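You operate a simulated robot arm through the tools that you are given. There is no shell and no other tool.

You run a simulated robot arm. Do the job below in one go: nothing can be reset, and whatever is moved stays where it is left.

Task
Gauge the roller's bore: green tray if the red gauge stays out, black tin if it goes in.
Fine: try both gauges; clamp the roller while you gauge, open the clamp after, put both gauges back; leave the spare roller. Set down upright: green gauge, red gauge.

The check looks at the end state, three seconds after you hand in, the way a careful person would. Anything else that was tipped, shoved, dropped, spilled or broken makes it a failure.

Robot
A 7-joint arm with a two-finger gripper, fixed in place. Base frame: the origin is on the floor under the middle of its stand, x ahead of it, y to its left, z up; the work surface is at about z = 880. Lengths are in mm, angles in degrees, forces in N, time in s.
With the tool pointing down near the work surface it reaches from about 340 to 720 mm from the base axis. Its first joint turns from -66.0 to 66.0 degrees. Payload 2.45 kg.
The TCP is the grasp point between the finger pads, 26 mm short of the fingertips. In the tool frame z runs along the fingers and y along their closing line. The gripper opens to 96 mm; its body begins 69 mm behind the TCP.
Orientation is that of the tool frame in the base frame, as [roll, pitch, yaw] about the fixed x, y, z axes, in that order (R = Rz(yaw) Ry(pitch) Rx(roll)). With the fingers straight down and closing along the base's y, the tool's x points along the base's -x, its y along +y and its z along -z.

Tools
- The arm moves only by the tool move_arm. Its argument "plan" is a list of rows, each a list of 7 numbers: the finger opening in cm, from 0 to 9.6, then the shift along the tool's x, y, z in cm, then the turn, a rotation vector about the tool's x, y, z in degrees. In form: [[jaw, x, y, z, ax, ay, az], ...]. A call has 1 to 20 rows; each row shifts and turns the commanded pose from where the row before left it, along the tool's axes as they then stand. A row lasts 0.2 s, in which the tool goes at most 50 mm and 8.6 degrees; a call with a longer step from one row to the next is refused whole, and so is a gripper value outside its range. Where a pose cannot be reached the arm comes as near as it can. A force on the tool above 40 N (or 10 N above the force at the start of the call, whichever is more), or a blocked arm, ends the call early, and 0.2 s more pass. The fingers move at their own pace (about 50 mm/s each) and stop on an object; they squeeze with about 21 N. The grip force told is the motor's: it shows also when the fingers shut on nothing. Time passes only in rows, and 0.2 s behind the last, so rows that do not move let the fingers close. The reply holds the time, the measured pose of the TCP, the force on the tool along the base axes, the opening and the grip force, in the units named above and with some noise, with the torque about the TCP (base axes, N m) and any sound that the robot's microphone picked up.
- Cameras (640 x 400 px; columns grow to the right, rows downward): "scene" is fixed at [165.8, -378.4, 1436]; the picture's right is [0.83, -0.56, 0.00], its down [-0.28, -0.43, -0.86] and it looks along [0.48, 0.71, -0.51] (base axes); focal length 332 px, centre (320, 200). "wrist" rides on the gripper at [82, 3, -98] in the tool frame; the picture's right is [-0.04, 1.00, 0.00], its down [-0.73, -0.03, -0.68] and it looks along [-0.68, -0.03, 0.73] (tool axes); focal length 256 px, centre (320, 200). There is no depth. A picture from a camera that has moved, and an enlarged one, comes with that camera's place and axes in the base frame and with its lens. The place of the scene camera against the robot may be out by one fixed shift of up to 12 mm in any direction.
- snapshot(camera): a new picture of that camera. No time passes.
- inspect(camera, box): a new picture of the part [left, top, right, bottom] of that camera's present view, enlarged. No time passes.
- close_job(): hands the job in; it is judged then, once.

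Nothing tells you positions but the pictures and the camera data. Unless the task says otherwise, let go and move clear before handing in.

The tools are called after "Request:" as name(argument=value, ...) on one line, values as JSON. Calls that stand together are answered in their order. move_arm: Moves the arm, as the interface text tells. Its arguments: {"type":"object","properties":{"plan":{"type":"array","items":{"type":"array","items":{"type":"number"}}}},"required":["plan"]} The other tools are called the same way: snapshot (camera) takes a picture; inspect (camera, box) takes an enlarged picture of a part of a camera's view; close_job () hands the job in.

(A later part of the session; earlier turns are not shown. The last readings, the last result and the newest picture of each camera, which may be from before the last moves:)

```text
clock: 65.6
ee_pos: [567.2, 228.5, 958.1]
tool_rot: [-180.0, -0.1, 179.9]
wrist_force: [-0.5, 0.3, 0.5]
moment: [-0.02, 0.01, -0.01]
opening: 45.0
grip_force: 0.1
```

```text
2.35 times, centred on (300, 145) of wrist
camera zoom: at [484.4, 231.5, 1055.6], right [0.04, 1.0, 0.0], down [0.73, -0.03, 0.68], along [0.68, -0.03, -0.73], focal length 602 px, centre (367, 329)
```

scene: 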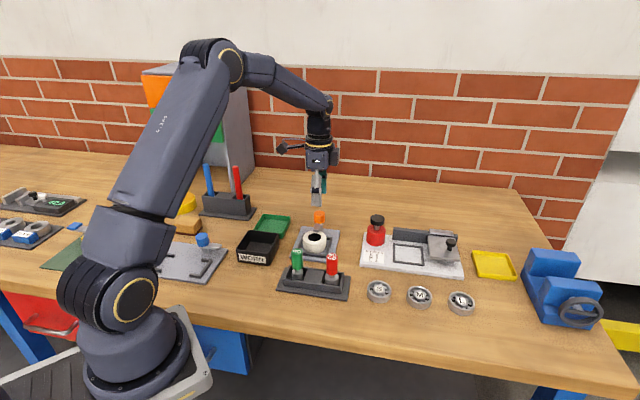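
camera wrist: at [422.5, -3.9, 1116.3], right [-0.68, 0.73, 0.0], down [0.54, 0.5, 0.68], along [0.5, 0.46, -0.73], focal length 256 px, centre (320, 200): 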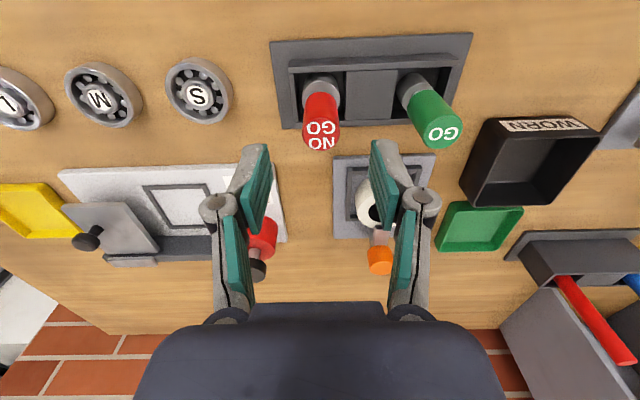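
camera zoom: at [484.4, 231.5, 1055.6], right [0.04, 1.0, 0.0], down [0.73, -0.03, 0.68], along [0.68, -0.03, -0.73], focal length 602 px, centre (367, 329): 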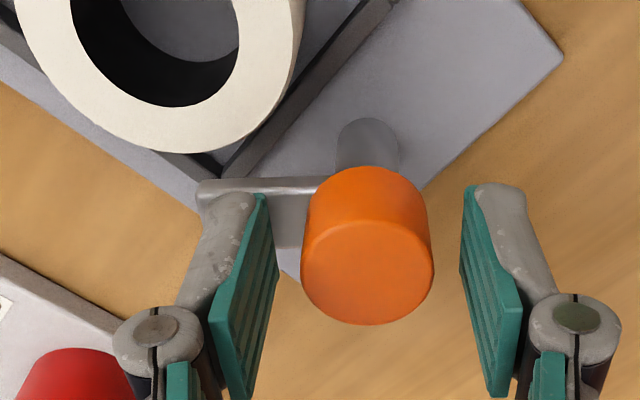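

Request:
move_arm(plan=[[2.0, 0, 0, 0, 0, 0, 0], [2.0, 0, 0, 0, 0, 0, 0], [2.0, 0, 0, 0, 0, 0, -5], [2.0, 0, 0, 0, 0, 0, -5], [2.0, 0, 0, 0, 0, 0, -5], [2.0, 0, 0, 0, 0, 0, -5], [2.0, 0, 0, 0, 0, 0, -5], [2.0, 0, 0, 0, 0, 0, 0], [4.5, 0, 0, 0, 0, 0, 0], [4.5, 0, 0, 0, 0, 0, 0], [4.5, 0, 0, 0, 0, 0, 0]])

Request:
inspect(camera="wrist", box=[180, 60, 420, 230])

```text
clock: 68.0
ee_pos: [566.7, 227.7, 957.1]
tool_rot: [180.0, 0.1, -155.0]
wrist_force: [-0.1, 0.4, 0.5]
moment: [-0.01, 0.02, -0.01]
opening: 44.9
grip_force: 0.1
```

```text
2.35 times, centred on (300, 145) of wrist
camera zoom: at [490.1, 196.4, 1054.7], right [-0.39, 0.92, 0.0], down [0.68, 0.28, 0.68], along [0.63, 0.26, -0.73], focal length 602 px, centre (367, 329)
```

zoom: 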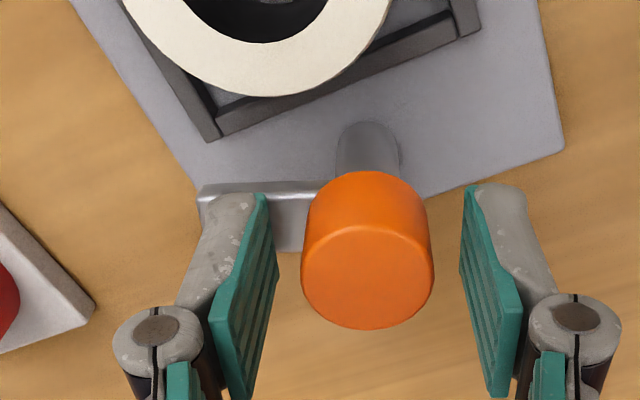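

The arm is 70° open; one last 20° stage returns it to where it started.

Request:
move_arm(plan=[[2.0, 0, 0, 0, 0, 0, 0], [2.0, 0, 0, 0, 0, 0, 0], [2.0, 0, 0, 0, 0, 0, -5], [2.0, 0, 0, 0, 0, 0, -5], [2.0, 0, 0, 0, 0, 0, -5], [2.0, 0, 0, 0, 0, 0, -5], [2.0, 0, 0, 0, 0, 0, 0]])

Request:
inspect(camera="wrist", box=[180, 60, 420, 230])

Request:
inspect(camera="scene", box=[295, 195, 355, 255])

```text
clock: 69.6
ee_pos: [567.2, 227.9, 957.4]
tool_rot: [179.9, -0.2, -135.0]
wrist_force: [-2.9, -2.5, -18.4]
moment: [0.6, -0.52, -0.05]
opening: 29.3
grip_force: 44.7
```

```text
2.35 times, centred on (300, 145) of wrist
camera zoom: at [506.1, 172.4, 1055.1], right [-0.68, 0.73, 0.0], down [0.54, 0.5, 0.68], along [0.5, 0.46, -0.74], focal length 602 px, centre (367, 329)
```

zoom: 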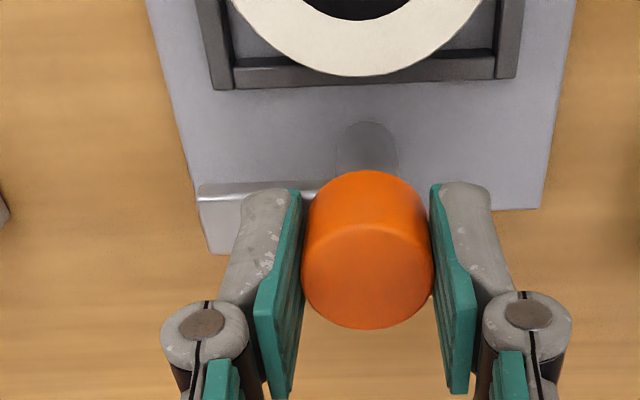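

```text
6.67 times, centred on (325, 225) of scene
camera zoom: at [166.1, -378.4, 1436.0], right [0.83, -0.56, 0.0], down [-0.28, -0.43, -0.86], along [0.48, 0.71, -0.51], focal length 2213 px, centre (287, 33)
```

zoom: 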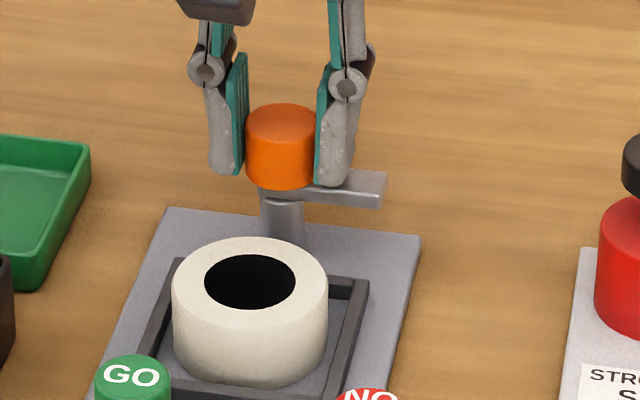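

The clamp arm is back in its original open position. I release the knob, rise, and move back to look at the roller, frame and black tin.

Request:
move_arm(plan=[[5.0, 0, 0, 0, 0, 0, 0], [5.5, 0, 0, 0, 0, 0, 0], [6.0, 0, 0, -2.0, 0, 0, 0], [7.0, 0, 0, -3.0, 0, 0, 0], [8.0, 0, 0, -2.0, 0, 0, 0], [8.0, 3.2, 0, 0, 0, 0, 0], [8.0, 3.1, 0, 0, 0, 0, 0], [8.0, 0, 0, 0, 0, 0, 0], [8.0, 0, 0, 0, 0, 0, 0]])

Request:
snapshot(camera="wrist")

Request:
inspect(camera="wrist", box=[240, 40, 400, 160])

Request:
inspect(camera="scene", box=[220, 205, 350, 285])

```text
clock: 71.6
ee_pos: [520.5, 184.1, 1030.3]
tool_rot: [-179.9, 0.0, -134.9]
wrist_force: [0.4, 0.4, -1.1]
moment: [0.0, 0.02, 0.01]
opening: 80.3
grip_force: 0.0
```

```text
taken
camera wrist: at [460.4, 129.8, 1127.9], right [-0.68, 0.73, 0.0], down [0.54, 0.5, 0.68], along [0.5, 0.46, -0.73], focal length 256 px, centre (320, 200)
```

wrist: 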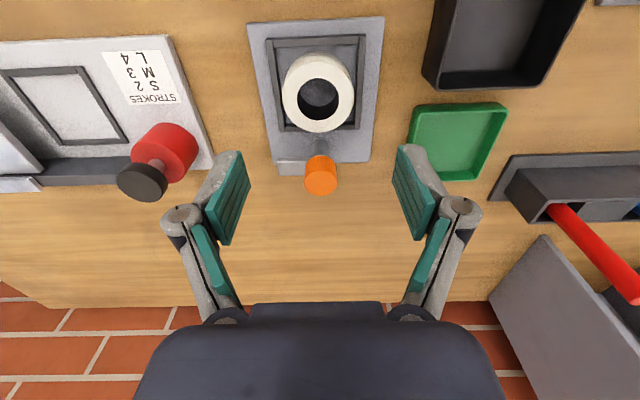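

```text
3.33 times, centred on (320, 100) of wrist
camera zoom: at [460.4, 129.8, 1127.9], right [-0.68, 0.73, 0.0], down [0.54, 0.5, 0.68], along [0.5, 0.46, -0.73], focal length 853 px, centre (320, 533)
```

zoom: 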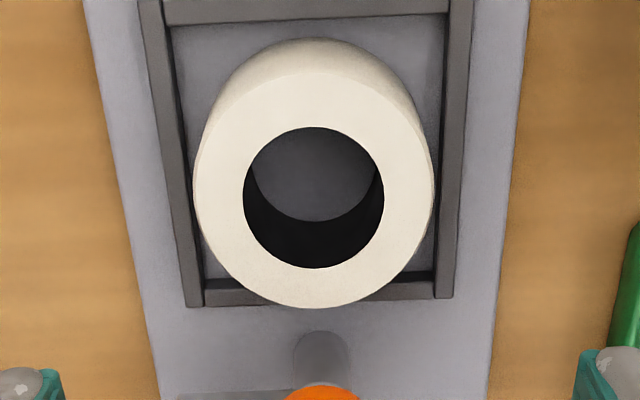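

```text
4.92 times, centred on (285, 245) of scene
camera zoom: at [165.8, -378.4, 1436.0], right [0.83, -0.56, 0.0], down [-0.28, -0.43, -0.86], along [0.48, 0.71, -0.51], focal length 1634 px, centre (492, -22)
```

zoom: 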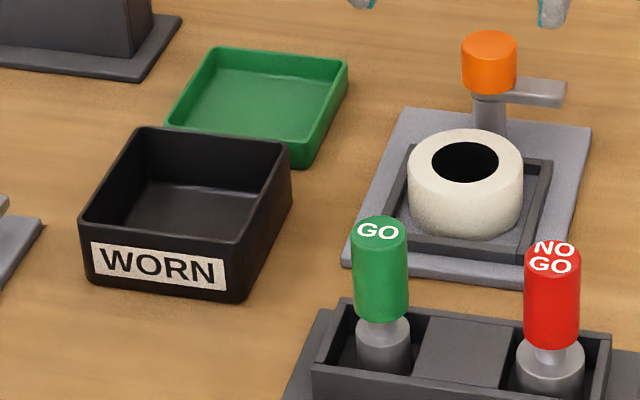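

The roller is about 2 mm off the tool axis. I correct and descend part-way with the fingers open wide around the roller.

Request:
move_arm(plan=[[8.2, -0.24, -0.19, 0, 0, 0, 0], [8.2, 0, 0, 1.8, 0, 0, 0], [8.2, 0, 0, 1.8, 0, 0, 0], [8.2, 0, 0, 1.8, 0, 0, 0], [8.2, 0, 0, 1.6, 0, 0, 0], [8.2, 0, 0, 0, 0, 0, 0], [8.2, 0, 0, 0, 0, 0, 0]])

Request:
snapshot(camera="wrist")

Request:
inspect(camera="scene", box=[270, 190, 370, 270])

```text
clock: 73.2
ee_pos: [525.5, 184.4, 957.0]
tool_rot: [-180.0, -0.1, -135.0]
wrist_force: [0.8, -1.1, -0.1]
moment: [0.0, 0.03, 0.01]
opening: 82.0
grip_force: 0.0
```

```text
taken
camera wrist: at [465.5, 129.0, 1055.2], right [-0.68, 0.73, 0.0], down [0.54, 0.5, 0.68], along [0.5, 0.46, -0.73], focal length 256 px, centre (320, 200)
```

wrist: 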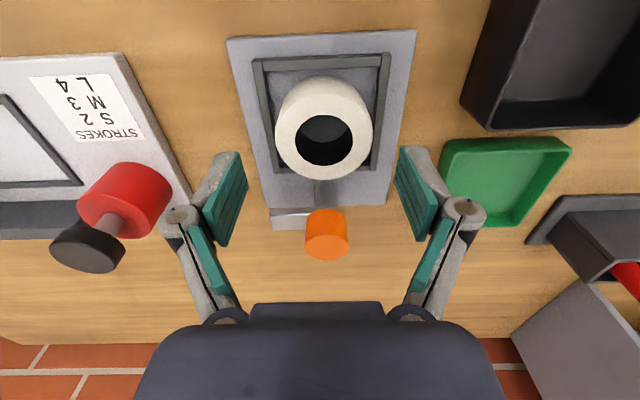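

```text
5.00 times, centred on (320, 230) of scene
camera zoom: at [165.8, -378.4, 1436.0], right [0.83, -0.56, 0.0], down [-0.28, -0.43, -0.86], along [0.48, 0.71, -0.51], focal length 1660 px, centre (320, 50)
```

zoom: 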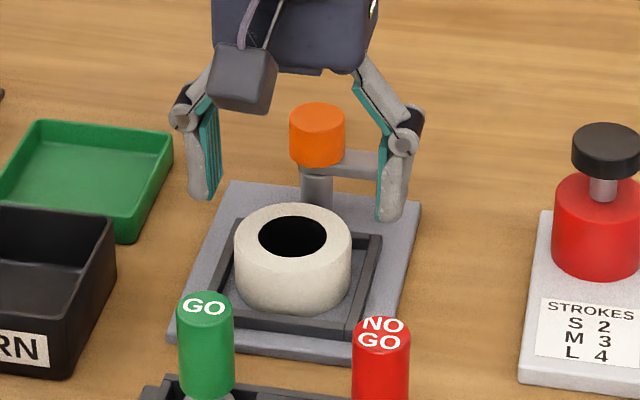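

Request:
inspect(camera="wrist", box=[260, 70, 380, 190])

```text
3.33 times, centred on (320, 130) of wrist
camera zoom: at [465.5, 129.0, 1055.2], right [-0.68, 0.73, 0.0], down [0.54, 0.5, 0.68], along [0.5, 0.46, -0.73], focal length 853 px, centre (320, 433)
```

zoom: 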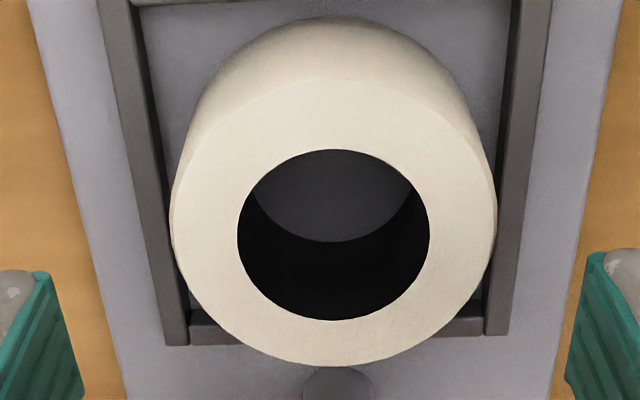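

I need the nest wall height before going lower, so I zoom in on the nest from the scene camera.

Request:
inspect(camera="scene", box=[300, 225, 345, 262])

Request:
inspect(camera="wrist", box=[240, 40, 320, 100])

```text
10.81 times, centred on (322, 244) of scene
camera zoom: at [165.8, -378.4, 1436.0], right [0.83, -0.56, 0.0], down [-0.28, -0.43, -0.86], along [0.48, 0.71, -0.51], focal length 3588 px, centre (293, -270)
```

zoom: 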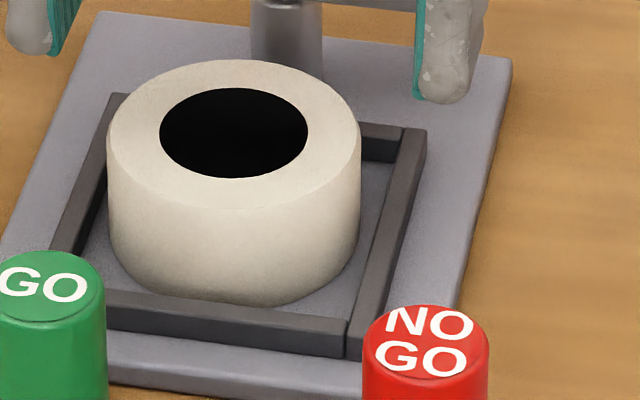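

```text
6.67 times, centred on (280, 70) of wrist
camera zoom: at [465.5, 129.0, 1055.2], right [-0.68, 0.73, 0.0], down [0.54, 0.5, 0.68], along [0.5, 0.46, -0.73], focal length 1707 px, centre (587, 1067)
```

zoom: 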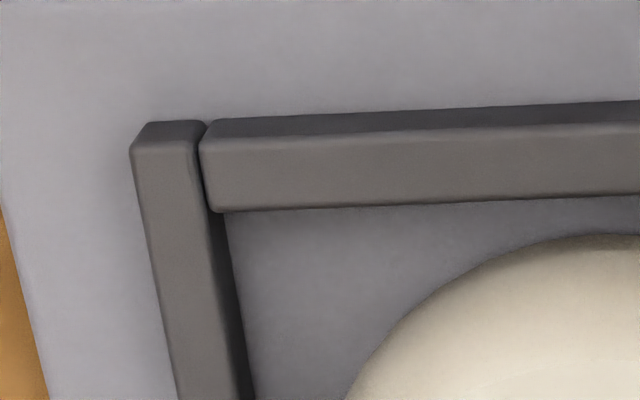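

The nest walls rise only to about z 898 and the roller spans about 890–917, so fingertips at about 902 are safe. I correct 2 mm, descend to TCP 928 and close on the roller.

Request:
move_arm(plan=[[8.2, 0.12, 0.2, 0, 0, 0, 0], [8.2, 0, 0, 0, 0, 0, 0], [8.2, 0, 0, 1.0, 0, 0, 0], [8.2, 0, 0, 1.0, 0, 0, 0], [8.2, 0, 0, 0.9, 0, 0, 0], [8.2, 0, 0, 0, 0, 0, 0], [8.2, 0, 0, 0, 0, 0, 0]])

Request:
snapshot(camera="wrist")

Request:
inspect(camera="scene", box=[280, 200, 360, 270])

```text
clock: 74.8
ee_pos: [524.0, 183.5, 930.0]
tool_rot: [-180.0, -0.1, -135.0]
wrist_force: [0.4, 0.3, -0.6]
moment: [-0.01, -0.01, -0.05]
opening: 81.8
grip_force: 0.1
```

```text
taken
camera wrist: at [463.3, 129.3, 1027.5], right [-0.68, 0.73, 0.0], down [0.54, 0.5, 0.68], along [0.5, 0.46, -0.73], focal length 256 px, centre (320, 200)
```

wrist: 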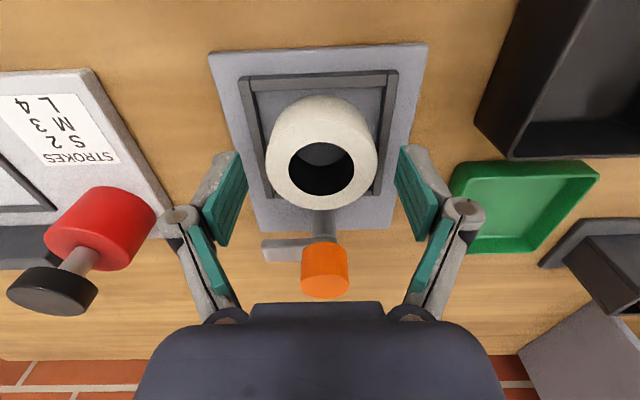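

```text
5.71 times, centred on (320, 235) of scene
camera zoom: at [165.8, -378.4, 1436.0], right [0.83, -0.56, 0.0], down [-0.28, -0.43, -0.86], along [0.48, 0.71, -0.51], focal length 1897 px, centre (320, 0)
```

zoom: 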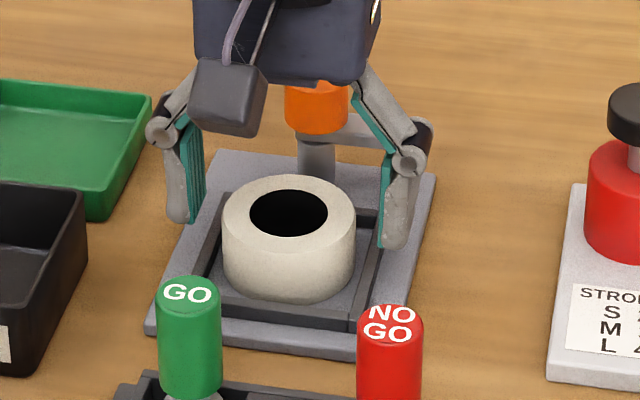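

Centred well. I close on the roller.

Request:
move_arm(plan=[[6.5, 0, 0, 0.1, 0, 0, 0], [4.5, 0, 0, 0, 0, 0, 0], [4.5, 0, 0, 0, 0, 0, 0], [4.5, 0, 0, 0, 0, 0, 0], [4.5, 0, 0, 0, 0, 0, 0]])

Request:
inspect(camera="wrist", box=[220, 80, 420, 230])

Request:
inspect(camera="scene", box=[280, 200, 360, 270])

```text
clock: 76.0
ee_pos: [524.4, 185.1, 928.5]
tool_rot: [-179.9, 0.0, -135.0]
wrist_force: [0.0, 0.8, 4.8]
moment: [0.05, 0.1, -0.02]
opening: 59.4
grip_force: 21.1
```

```text
2.67 times, centred on (320, 155) of wrist
camera zoom: at [462.9, 129.5, 1026.5], right [-0.68, 0.73, 0.0], down [0.54, 0.5, 0.68], along [0.5, 0.46, -0.73], focal length 683 px, centre (320, 320)
```

zoom: 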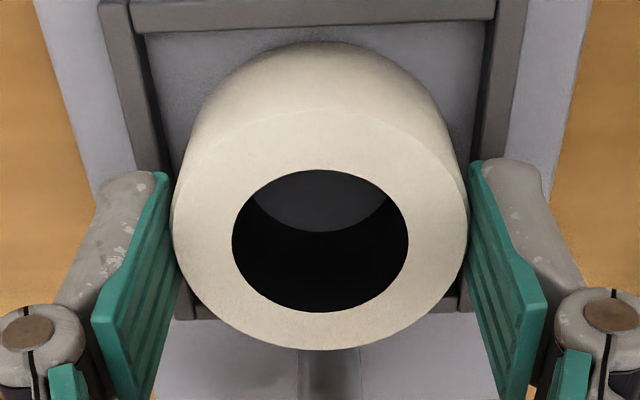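

```text
5.71 times, centred on (320, 235) of scene
camera zoom: at [165.7, -378.4, 1436.0], right [0.83, -0.56, 0.0], down [-0.28, -0.43, -0.86], along [0.48, 0.71, -0.51], focal length 1897 px, centre (320, 0)
```

zoom: 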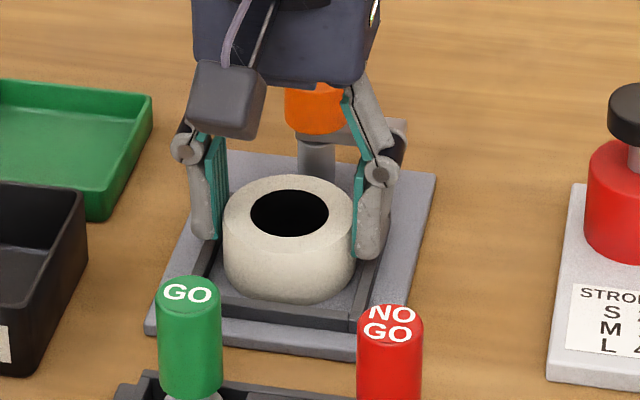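

The roller is held at 59.4 mm. I lift it straight out of the nest and view the black tin's size before placing.

Request:
move_arm(plan=[[4.5, 0, 0, -0.5, 0, 0, 0], [4.5, 0, 0, -1.0, 0, 0, 0], [4.5, 0, 0, -1.5, 0, 0, 0], [4.5, 0, 0, -2.5, 0, 0, 0], [4.5, 0, 0, -2.5, 0, 0, 0], [4.5, 0, 0, -2.5, 0, 0, 0], [4.5, 0, 0, -2.0, 0, 0, 0], [4.5, 0, 0, 0, 0, 0, 0]])

Request:
snapshot(camera="wrist")

Request:
inspect(camera="scene", box=[220, 160, 360, 290])

Request:
inspect(camera="scene", box=[225, 220, 290, 275])

```text
clock: 77.8
ee_pos: [522.7, 185.4, 1054.4]
tool_rot: [-179.9, 0.0, -134.9]
wrist_force: [0.4, 0.0, -0.4]
moment: [0.05, 0.03, -0.02]
opening: 45.1
grip_force: 0.1
```

```text
taken
camera wrist: at [462.7, 130.7, 1151.9], right [-0.68, 0.73, 0.0], down [0.54, 0.5, 0.68], along [0.5, 0.46, -0.73], focal length 256 px, centre (320, 200)
```

wrist: 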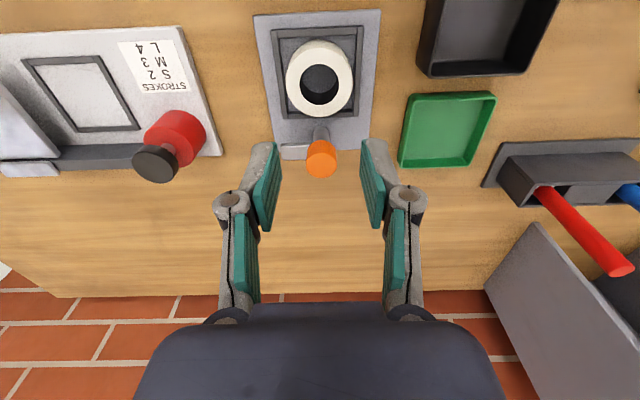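

```text
3.08 times, centred on (290, 225) of scene
camera zoom: at [165.8, -378.4, 1436.0], right [0.83, -0.56, 0.0], down [-0.28, -0.43, -0.86], along [0.48, 0.71, -0.51], focal length 1021 px, centre (412, 123)
```

zoom: 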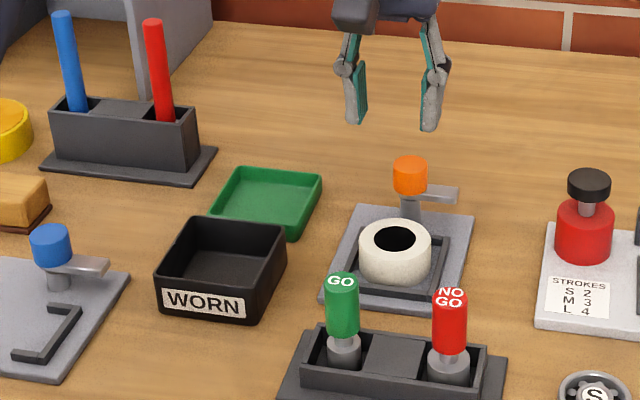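

```text
7.27 times, centred on (258, 248) of scene
camera zoom: at [165.8, -378.4, 1436.0], right [0.83, -0.56, 0.0], down [-0.28, -0.43, -0.86], along [0.48, 0.71, -0.51], focal length 2414 px, centre (774, -146)
```

zoom: 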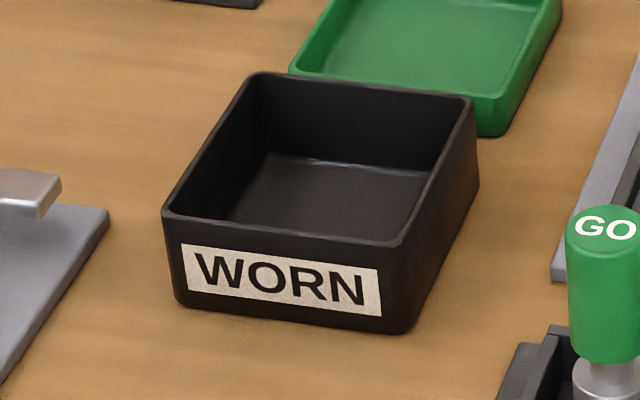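

The roller slipped out of the fingertips and stayed in the nest; the grip was too shallow. Let me look closely at the roller and tin before trying again with a deeper grip.

Request:
inspect(camera="scene", box=[295, 215, 350, 262])

Request:
inspect(camera="wrist", box=[240, 0, 400, 130])

Request:
inspect(camera="wrist", box=[200, 120, 440, 320])

Request:
inspect(camera="wrist", box=[390, 0, 570, 110])

```text
8.51 times, centred on (322, 238) of scene
camera zoom: at [165.8, -378.4, 1436.0], right [0.83, -0.56, 0.0], down [-0.28, -0.43, -0.86], along [0.48, 0.71, -0.51], focal length 2825 px, centre (299, -128)
```

zoom: 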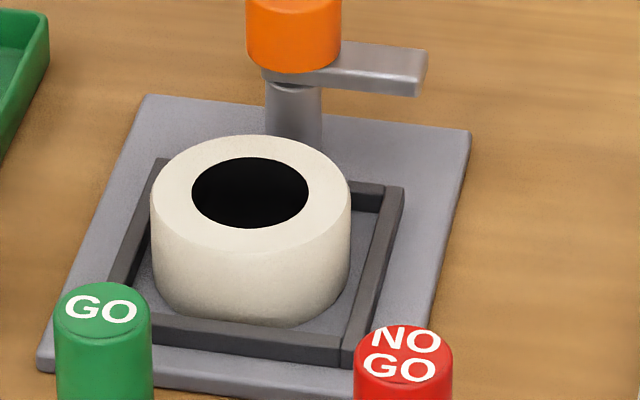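

```text
3.08 times, centred on (320, 65) of wrist
camera zoom: at [462.7, 130.7, 1151.9], right [-0.68, 0.73, 0.0], down [0.54, 0.5, 0.68], along [0.5, 0.46, -0.73], focal length 788 px, centre (320, 615)
```

zoom: 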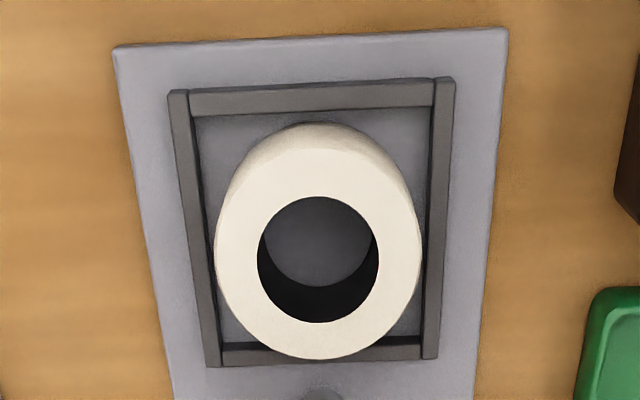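

```text
2.00 times, centred on (320, 220) of wrist
camera zoom: at [462.7, 130.7, 1151.9], right [-0.68, 0.73, 0.0], down [0.54, 0.5, 0.68], along [0.5, 0.46, -0.73], focal length 512 px, centre (320, 160)
```

zoom: 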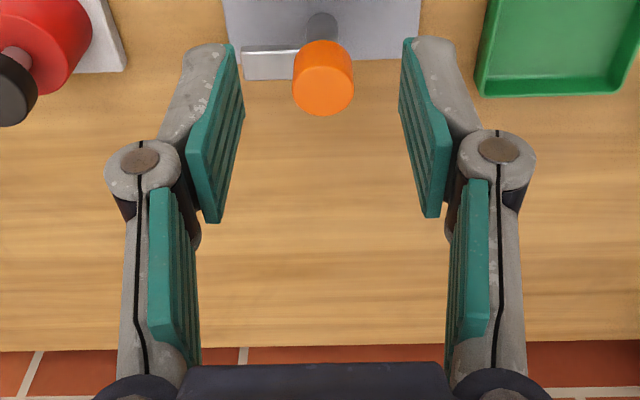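

```text
3.56 times, centred on (480, 55) of wrist
camera zoom: at [462.7, 130.7, 1151.9], right [-0.68, 0.73, 0.0], down [0.54, 0.5, 0.68], along [0.5, 0.46, -0.73], focal length 910 px, centre (-249, 716)
```

zoom: 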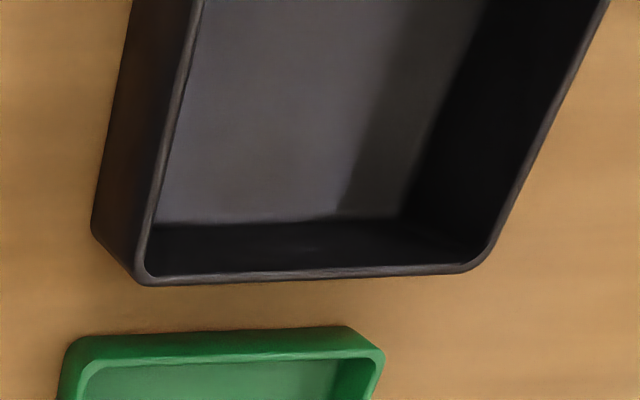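

The roller still sits flat at its original spot. I will re-grip with the fingertips as low as the nest walls allow, and lift slowly while reading the force.

Request:
move_arm(plan=[[8.2, 0.12, -0.08, 0, 0, 0, 0], [8.2, 0, 0, 0, 0, 0, 0], [8.2, 0, 0, 3.0, 0, 0, 0], [8.2, 0, 0, 3.0, 0, 0, 0], [8.2, 0, 0, 3.0, 0, 0, 0], [8.2, 0, 0, 1.5, 0, 0, 0], [8.2, 0, 0, 1.5, 0, 0, 0], [8.2, 0, 0, 0.4, 0, 0, 0], [8.2, 0, 0, 0, 0, 0, 0], [8.2, 0, 0, 0, 0, 0, 0]])

Request:
inspect(camera="wrist", box=[200, 80, 440, 260])

Request:
inspect(camera="scene", box=[290, 205, 350, 260])

```text
clock: 80.0
ee_pos: [522.0, 185.8, 928.2]
tool_rot: [179.9, 0.0, -135.0]
wrist_force: [0.2, 0.6, -0.3]
moment: [0.01, 0.01, 0.0]
opening: 81.8
grip_force: 0.0
```

```text
2.22 times, centred on (320, 170) of wrist
camera zoom: at [461.4, 129.9, 1027.2], right [-0.68, 0.73, 0.0], down [0.54, 0.5, 0.68], along [0.5, 0.46, -0.73], focal length 569 px, centre (320, 267)
```

zoom: 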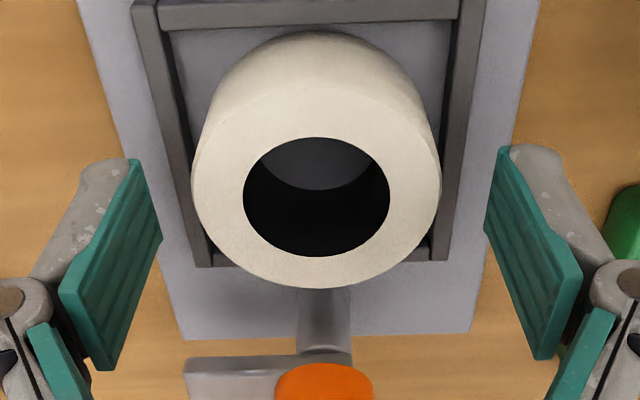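

```text
7.27 times, centred on (320, 232) of scene
camera zoom: at [165.8, -378.4, 1436.0], right [0.83, -0.56, 0.0], down [-0.28, -0.43, -0.86], along [0.48, 0.71, -0.51], focal length 2414 px, centre (320, -36)
```

zoom: 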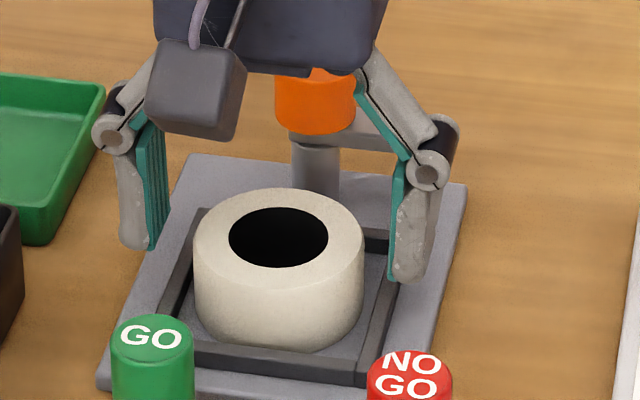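

Before closing, I zoom in on the fingertips to see how far down the pads really reach at this opening.

Request:
inspect(camera="wrist", box=[195, 140, 275, 260])

Request:
inspect(camera="wrist", box=[370, 140, 470, 240])

Request:
inspect(camera="scene", box=[325, 215, 355, 245])

Request:
inspect(camera="scene", box=[285, 210, 315, 240])

```text
3.33 times, centred on (235, 200) of wrist
camera zoom: at [461.4, 129.9, 1027.2], right [-0.68, 0.73, 0.0], down [0.54, 0.5, 0.68], along [0.5, 0.46, -0.73], focal length 853 px, centre (603, 200)
```

zoom: 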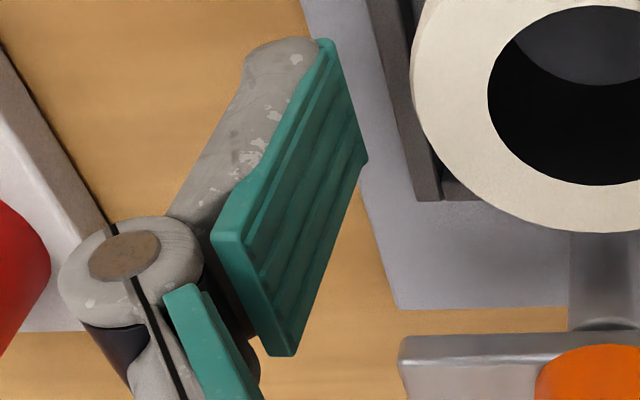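

```text
4.00 times, centred on (420, 190) of wrist
camera zoom: at [461.4, 129.9, 1027.2], right [-0.68, 0.73, 0.0], down [0.54, 0.5, 0.68], along [0.5, 0.46, -0.73], focal length 1024 px, centre (-80, 240)
```

zoom: 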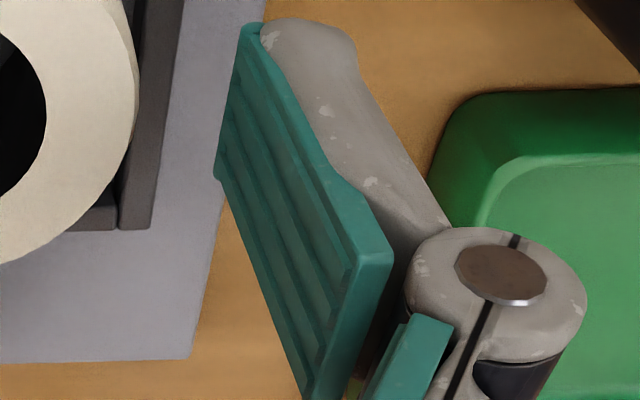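

```text
13.33 times, centred on (340, 230) of scene
camera zoom: at [165.8, -378.4, 1436.0], right [0.83, -0.56, 0.0], down [-0.28, -0.43, -0.86], along [0.48, 0.71, -0.51], focal length 4426 px, centre (53, -200)
```

zoom: 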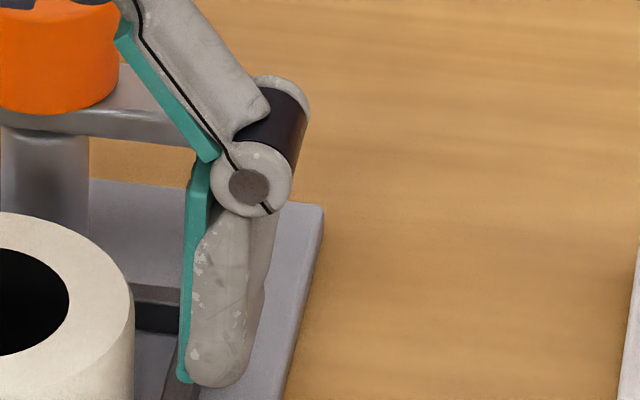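

```text
13.33 times, centred on (300, 225) of scene
camera zoom: at [165.8, -378.4, 1436.0], right [0.83, -0.56, 0.0], down [-0.28, -0.43, -0.86], along [0.48, 0.71, -0.51], focal length 4426 px, centre (587, -133)
```

zoom: 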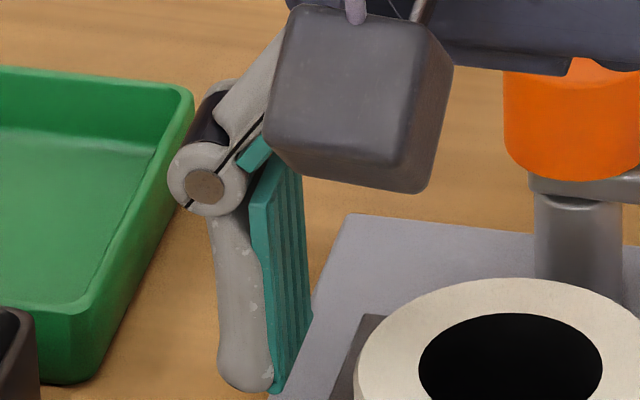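

The fingertips retract as the jaws open, so my earlier grip only overlapped the rim by about 6 mm; also the tin (about 76 mm inside) leaves no room for fingers on both sides of the roller. I will instead grip the roller's wall with one finger in the bore and one outside, with the wrist at its original yaw along the tin's diagonal.

Request:
move_arm(plan=[[8.2, 0, 0, -2.0, 0, 0, 0], [8.2, 0, 0, -2.5, 0, 0, 0], [8.2, 0, 0, -2.5, 0, 0, 0], [7.0, 0, 0, 0, 0, 0, 7.5], [6.0, 0, 0, 0, 0, 0, 7.5], [5.0, 0, 0, 0, 0, 0, 7.5], [4.0, 0, 0, 0, 0, 0, 7.5], [3.0, 0, 0, 0, 0, 0, 7.5], [2.8, 0, 0, 0, 0, 0, 7.5], [2.8, 0, -2.2, 0, 0, 0, 0], [2.8, 0, 0, 0, 0, 0, 0], [2.8, 0, 0, 0, 0, 0, 0]])

Request:
snapshot(camera="wrist")

Request:
inspect(camera="wrist", box=[240, 60, 400, 180])

Request:
inspect(camera="scene", box=[270, 180, 370, 270])

```text
clock: 82.6
ee_pos: [522.4, 162.6, 998.2]
tool_rot: [179.9, 0.0, -179.9]
wrist_force: [0.2, 0.0, 0.2]
moment: [-0.02, -0.02, 0.03]
opening: 27.8
grip_force: 0.0
```

```text
taken
camera wrist: at [439.5, 166.2, 1095.6], right [0.04, 1.0, 0.0], down [0.73, -0.03, 0.68], along [0.68, -0.03, -0.73], focal length 256 px, centre (320, 200)
```

wrist: 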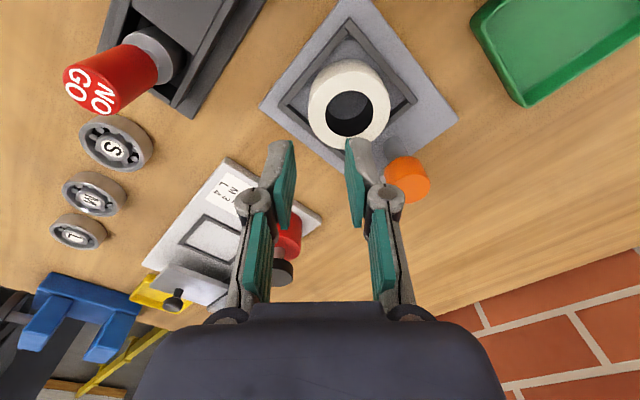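

```text
3.33 times, centred on (320, 120) of wrist
camera zoom: at [439.5, 166.2, 1095.6], right [0.04, 1.0, 0.0], down [0.73, -0.03, 0.68], along [0.68, -0.03, -0.73], focal length 853 px, centre (320, 467)
```

zoom: 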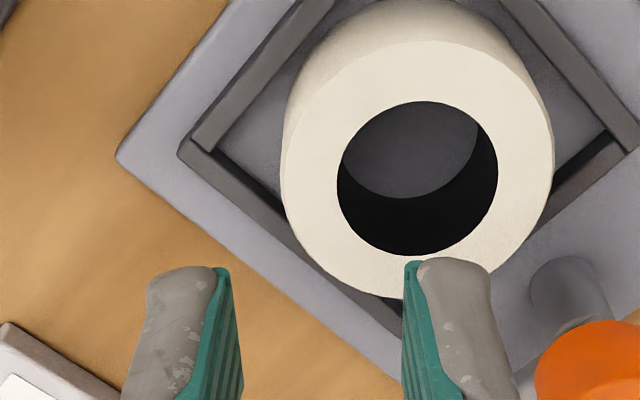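

```text
4.44 times, centred on (320, 225) of scene
camera zoom: at [165.8, -378.4, 1436.0], right [0.83, -0.56, 0.0], down [-0.28, -0.43, -0.86], along [0.48, 0.71, -0.51], focal length 1475 px, centre (320, 89)
```

zoom: 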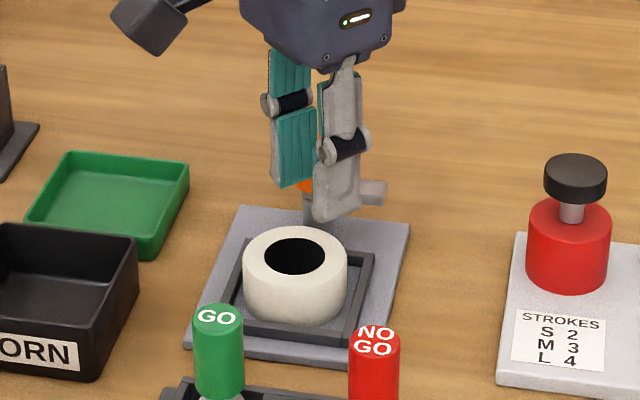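

The tool is within 1 mm of the wanted spot, with the bore axis 20.9 mm along tool +y. I nudge and descend to just above the roller's top to check.

Request:
move_arm(plan=[[2.8, -0.07, 0.02, 0, 0, 0, 0], [2.8, 0, 0, 1.5, 0, 0, 0], [2.8, 0, 0, 1.5, 0, 0, 0], [2.8, 0, 0, 1.5, 0, 0, 0], [2.8, 0, 0, 0.6, 0, 0, 0], [2.8, 0, 0, 0, 0, 0, 0], [2.8, 0, 0, 0, 0, 0, 0]])

Request:
inspect(camera="wrist", box=[240, 80, 400, 200])

Request:
inspect(camera="scene", box=[290, 200, 350, 260])

```text
clock: 84.2
ee_pos: [524.2, 161.4, 949.1]
tool_rot: [180.0, 0.0, -180.0]
wrist_force: [-0.3, 0.6, -0.1]
moment: [0.0, 0.02, 0.0]
opening: 28.0
grip_force: 0.0
```

```text
3.33 times, centred on (320, 140) of wrist
camera zoom: at [441.3, 166.1, 1046.3], right [0.04, 1.0, 0.0], down [0.73, -0.03, 0.68], along [0.68, -0.03, -0.73], focal length 853 px, centre (320, 400)
```

zoom: 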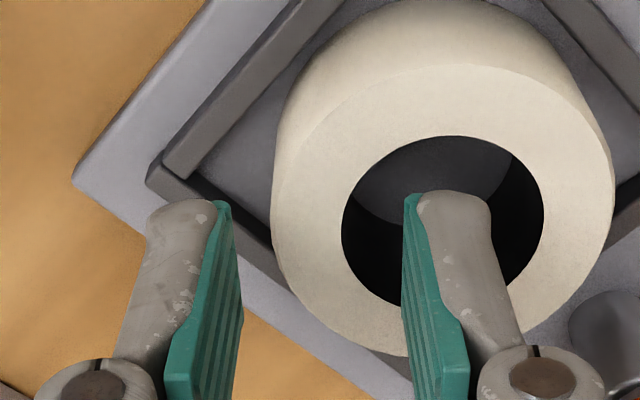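

```text
6.67 times, centred on (320, 230) of scene
camera zoom: at [165.8, -378.4, 1436.0], right [0.83, -0.56, 0.0], down [-0.28, -0.43, -0.86], along [0.48, 0.71, -0.51], focal length 2213 px, centre (320, 0)
```

zoom: 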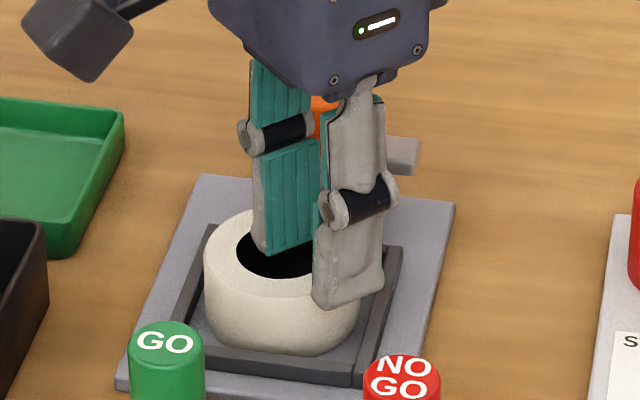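

The inner finger is well inside the bore outline; I shift about 1 mm and lower so the fingertips reach about z 901, just above the nest walls.

Request:
move_arm(plan=[[2.8, 0.12, 0.06, 0, 0, 0, 0], [2.8, 0, 0, 0, 0, 0, 0], [2.8, 0, 0, 0.8, 0, 0, 0], [2.8, 0, 0, 0.8, 0, 0, 0], [2.8, 0, 0, 0.7, 0, 0, 0], [2.8, 0, 0, 0, 0, 0, 0], [2.8, 0, 0, 0, 0, 0, 0]])

Request:
inspect(camera="wrist", box=[240, 80, 400, 200])

Request:
inspect(camera="scene", box=[290, 200, 350, 260])

```text
clock: 85.8
ee_pos: [523.2, 163.8, 924.1]
tool_rot: [179.9, 0.0, 180.0]
wrist_force: [-0.6, 0.1, -0.1]
moment: [0.04, -0.01, 0.0]
opening: 28.0
grip_force: 0.1
```

```text
3.33 times, centred on (320, 140) of wrist
camera zoom: at [440.2, 166.7, 1022.9], right [0.04, 1.0, 0.0], down [0.73, -0.03, 0.68], along [0.68, -0.03, -0.73], focal length 853 px, centre (320, 400)
```

zoom: 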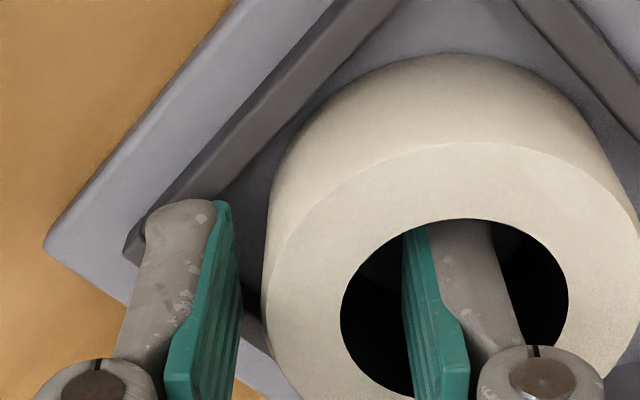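

```text
6.67 times, centred on (320, 230) of scene
camera zoom: at [165.8, -378.4, 1436.0], right [0.83, -0.56, 0.0], down [-0.28, -0.43, -0.86], along [0.48, 0.71, -0.51], focal length 2213 px, centre (320, 0)
```

zoom: 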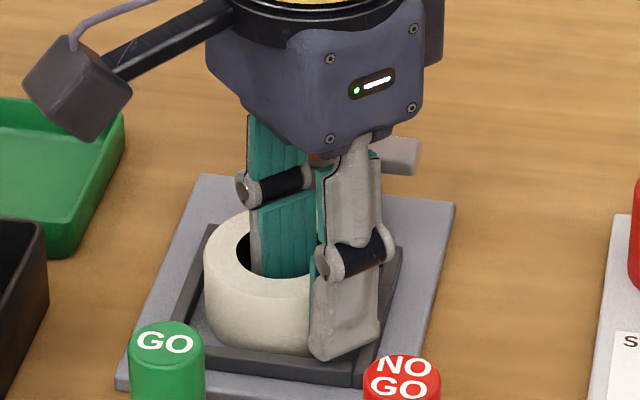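

One finger is inside the bore and one outside, with no contact forces. I close on the roller wall and check the grip.

Request:
move_arm(plan=[[2.0, 0, 0, 0, 0, 0, 0], [0.5, 0, 0, 0, 0, 0, 0], [0.5, 0, 0, 0, 0, 0, 0], [0.5, 0, 0, 0, 0, 0, 0]])

Request:
inspect(camera="wrist", box=[240, 80, 400, 200])

```text
clock: 86.8
ee_pos: [522.4, 162.5, 925.8]
tool_rot: [-179.9, 0.0, 180.0]
wrist_force: [0.0, 0.6, 0.1]
moment: [-0.05, -0.07, -0.03]
opening: 16.1
grip_force: 20.9
```

```text
3.33 times, centred on (320, 140) of wrist
camera zoom: at [440.2, 166.7, 1023.1], right [0.04, 1.0, 0.0], down [0.73, -0.03, 0.68], along [0.68, -0.03, -0.73], focal length 853 px, centre (320, 400)
```

zoom: 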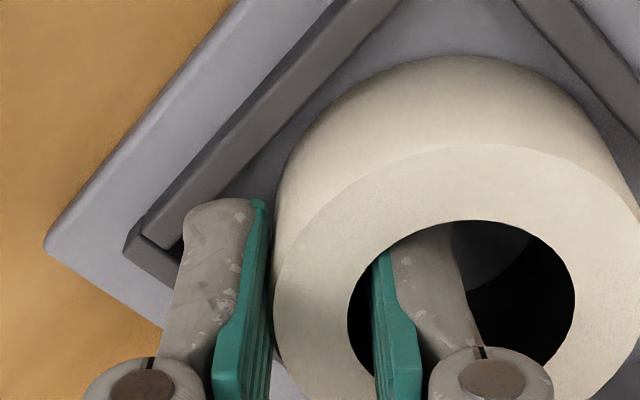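

The grip holds at 16.1 mm on the wall. I lift a few millimetres slowly and read the force.

Request:
move_arm(plan=[[0.5, 0, 0, -0.2, 0, 0, 0], [0.5, 0, 0, -0.3, 0, 0, 0], [0.5, 0, 0, -0.3, 0, 0, 0], [0.5, 0, 0, 0, 0, 0, 0]])

Request:
inspect(camera="wrist", box=[240, 80, 400, 200])

Request:
inspect(camera="scene", box=[290, 200, 350, 260])

```text
clock: 87.8
ee_pos: [521.1, 161.2, 931.1]
tool_rot: [-180.0, 0.0, -180.0]
wrist_force: [0.2, 0.5, -1.1]
moment: [-0.03, -0.03, -0.03]
opening: 16.1
grip_force: 20.9
```

```text
3.33 times, centred on (320, 140) of wrist
camera zoom: at [439.7, 165.2, 1030.0], right [0.04, 1.0, 0.0], down [0.73, -0.03, 0.68], along [0.68, -0.03, -0.73], focal length 853 px, centre (320, 400)
```

zoom: 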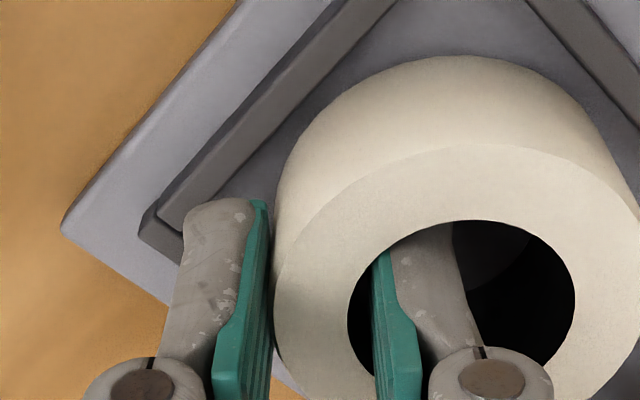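

```text
6.67 times, centred on (320, 230) of scene
camera zoom: at [165.8, -378.4, 1436.0], right [0.83, -0.56, 0.0], down [-0.28, -0.43, -0.86], along [0.48, 0.71, -0.51], focal length 2213 px, centre (320, 0)
```

zoom: 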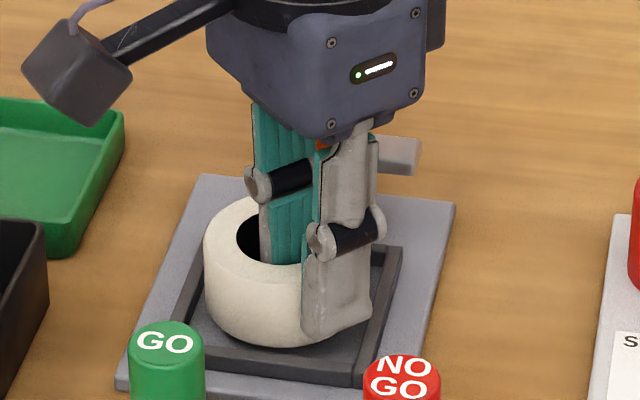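

The roller (about 1 N) lifts with the fingers and stays level. I raise it clear and carry it over the black tin, then check the alignment.

Request:
move_arm(plan=[[0.5, 0, 0, -0.8, 0, 0, 0], [0.5, 0, 0, -1.2, 0, 0, 0], [0.5, 0, 0, -1.6, 0, 0, 0], [0.5, 0, 0, -2.0, 0, 0, 0], [0.5, 0, 0, -1.6, 0, 0, 0], [0.5, 0, 0, -0.8, 0, 0, 0], [0.5, 1.5, 0.85, 0, 0, 0, 0], [0.5, 2.5, 1.4, 0, 0, 0, 0], [0.5, 2.8, 1.6, 0, 0, 0, 0], [0.5, 2.8, 1.6, 0, 0, 0, 0], [0.5, 1.8, 1.0, 0, 0, 0, 0], [0.5, 1.02, 0.54, 0, 0, 0, 0], [0.5, 0, 0, 0, 0, 0, 0], [0.5, 0, 0, 0, 0, 0, 0]])

Request:
snapshot(camera="wrist")

Request:
inspect(camera="scene", box=[200, 180, 320, 290])

Request:
inspect(camera="wrist", box=[220, 0, 460, 180])

```text
clock: 90.8
ee_pos: [398.5, 234.4, 1011.5]
tool_rot: [180.0, 0.0, -180.0]
wrist_force: [-0.1, 0.3, -1.7]
moment: [-0.02, 0.02, 0.02]
opening: 16.1
grip_force: 20.9
```

```text
taken
camera wrist: at [315.7, 236.1, 1108.9], right [0.04, 1.0, 0.0], down [0.73, -0.03, 0.68], along [0.68, -0.03, -0.73], focal length 256 px, centre (320, 200)
```

wrist: 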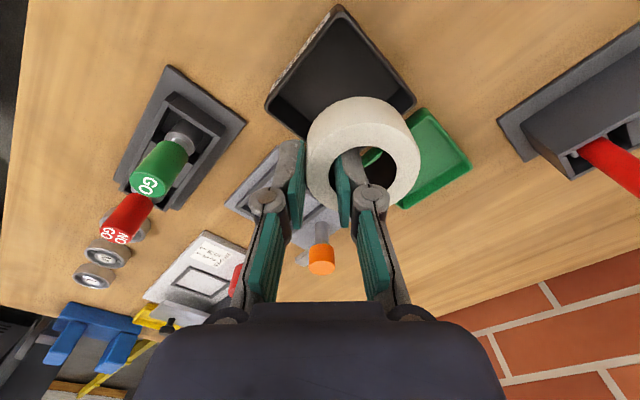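

```text
3.64 times, centred on (260, 235) of scene
camera zoom: at [165.8, -378.4, 1436.0], right [0.83, -0.56, 0.0], down [-0.28, -0.43, -0.86], along [0.48, 0.71, -0.51], focal length 1207 px, centre (538, 73)
```

zoom: 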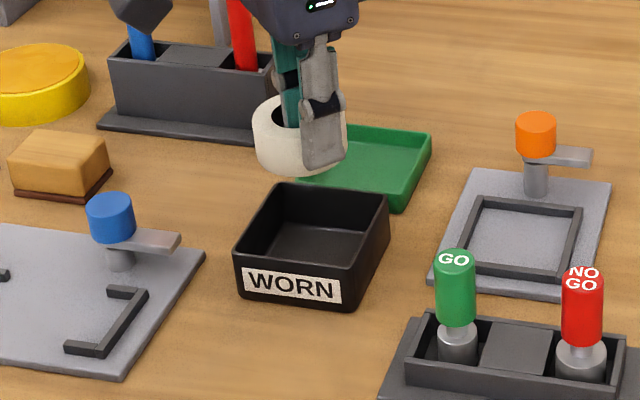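

```text
2.22 times, centred on (340, 90) of wrist
camera zoom: at [315.7, 236.1, 1108.9], right [0.04, 1.0, 0.0], down [0.73, -0.03, 0.68], along [0.68, -0.03, -0.73], focal length 569 px, centre (276, 444)
```

zoom: 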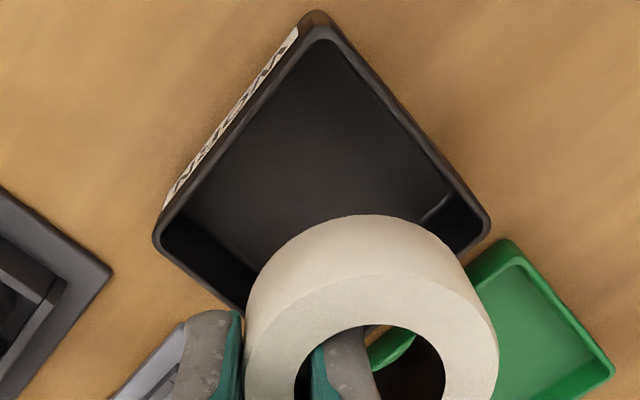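

From this view the tin's centre is about (394.7, 248) with the rim near z 920, and the roller is nearly over it. I correct 3 mm and lower to just above the rim.

Request:
move_arm(plan=[[0.5, 0.3, -0.07, 0, 0, 0, 0], [0.5, 0, 0, 1.2, 0, 0, 0], [0.5, 0, 0, 1.5, 0, 0, 0], [0.5, 0, 0, 1.2, 0, 0, 0], [0.5, 0, 0, 0.5, 0, 0, 0], [0.5, 0, 0, 0, 0, 0, 0], [0.5, 0, 0, 0, 0, 0, 0]])

Request:
inspect(camera="wrist", box=[200, 0, 460, 200])

Request:
inspect(camera="scene", box=[220, 200, 310, 280])

```text
clock: 92.4
ee_pos: [394.3, 231.5, 969.3]
tool_rot: [179.9, 0.0, -180.0]
wrist_force: [1.0, -0.9, -1.3]
moment: [-0.03, 0.01, -0.03]
opening: 16.0
grip_force: 21.3
```

```text
2.00 times, centred on (330, 100) of wrist
camera zoom: at [312.3, 235.3, 1067.1], right [0.04, 1.0, 0.0], down [0.73, -0.03, 0.68], along [0.68, -0.03, -0.73], focal length 512 px, centre (300, 400)
```

zoom: 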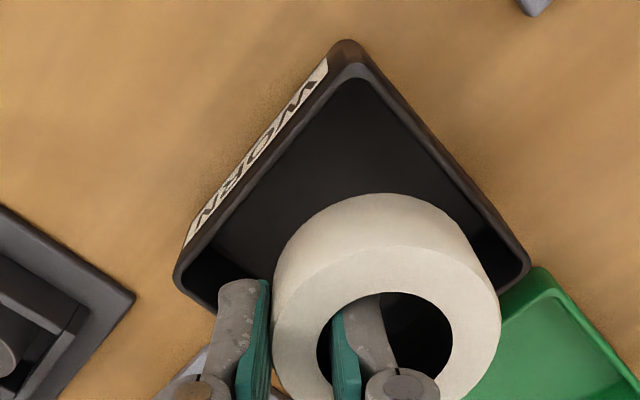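

```text
5.00 times, centred on (265, 240) of scene
camera zoom: at [165.8, -378.4, 1436.0], right [0.83, -0.56, 0.0], down [-0.28, -0.43, -0.86], along [0.48, 0.71, -0.51], focal length 1660 px, centre (595, 0)
```

zoom: 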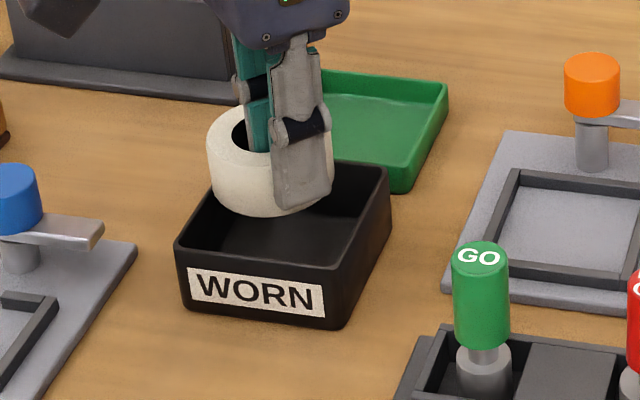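

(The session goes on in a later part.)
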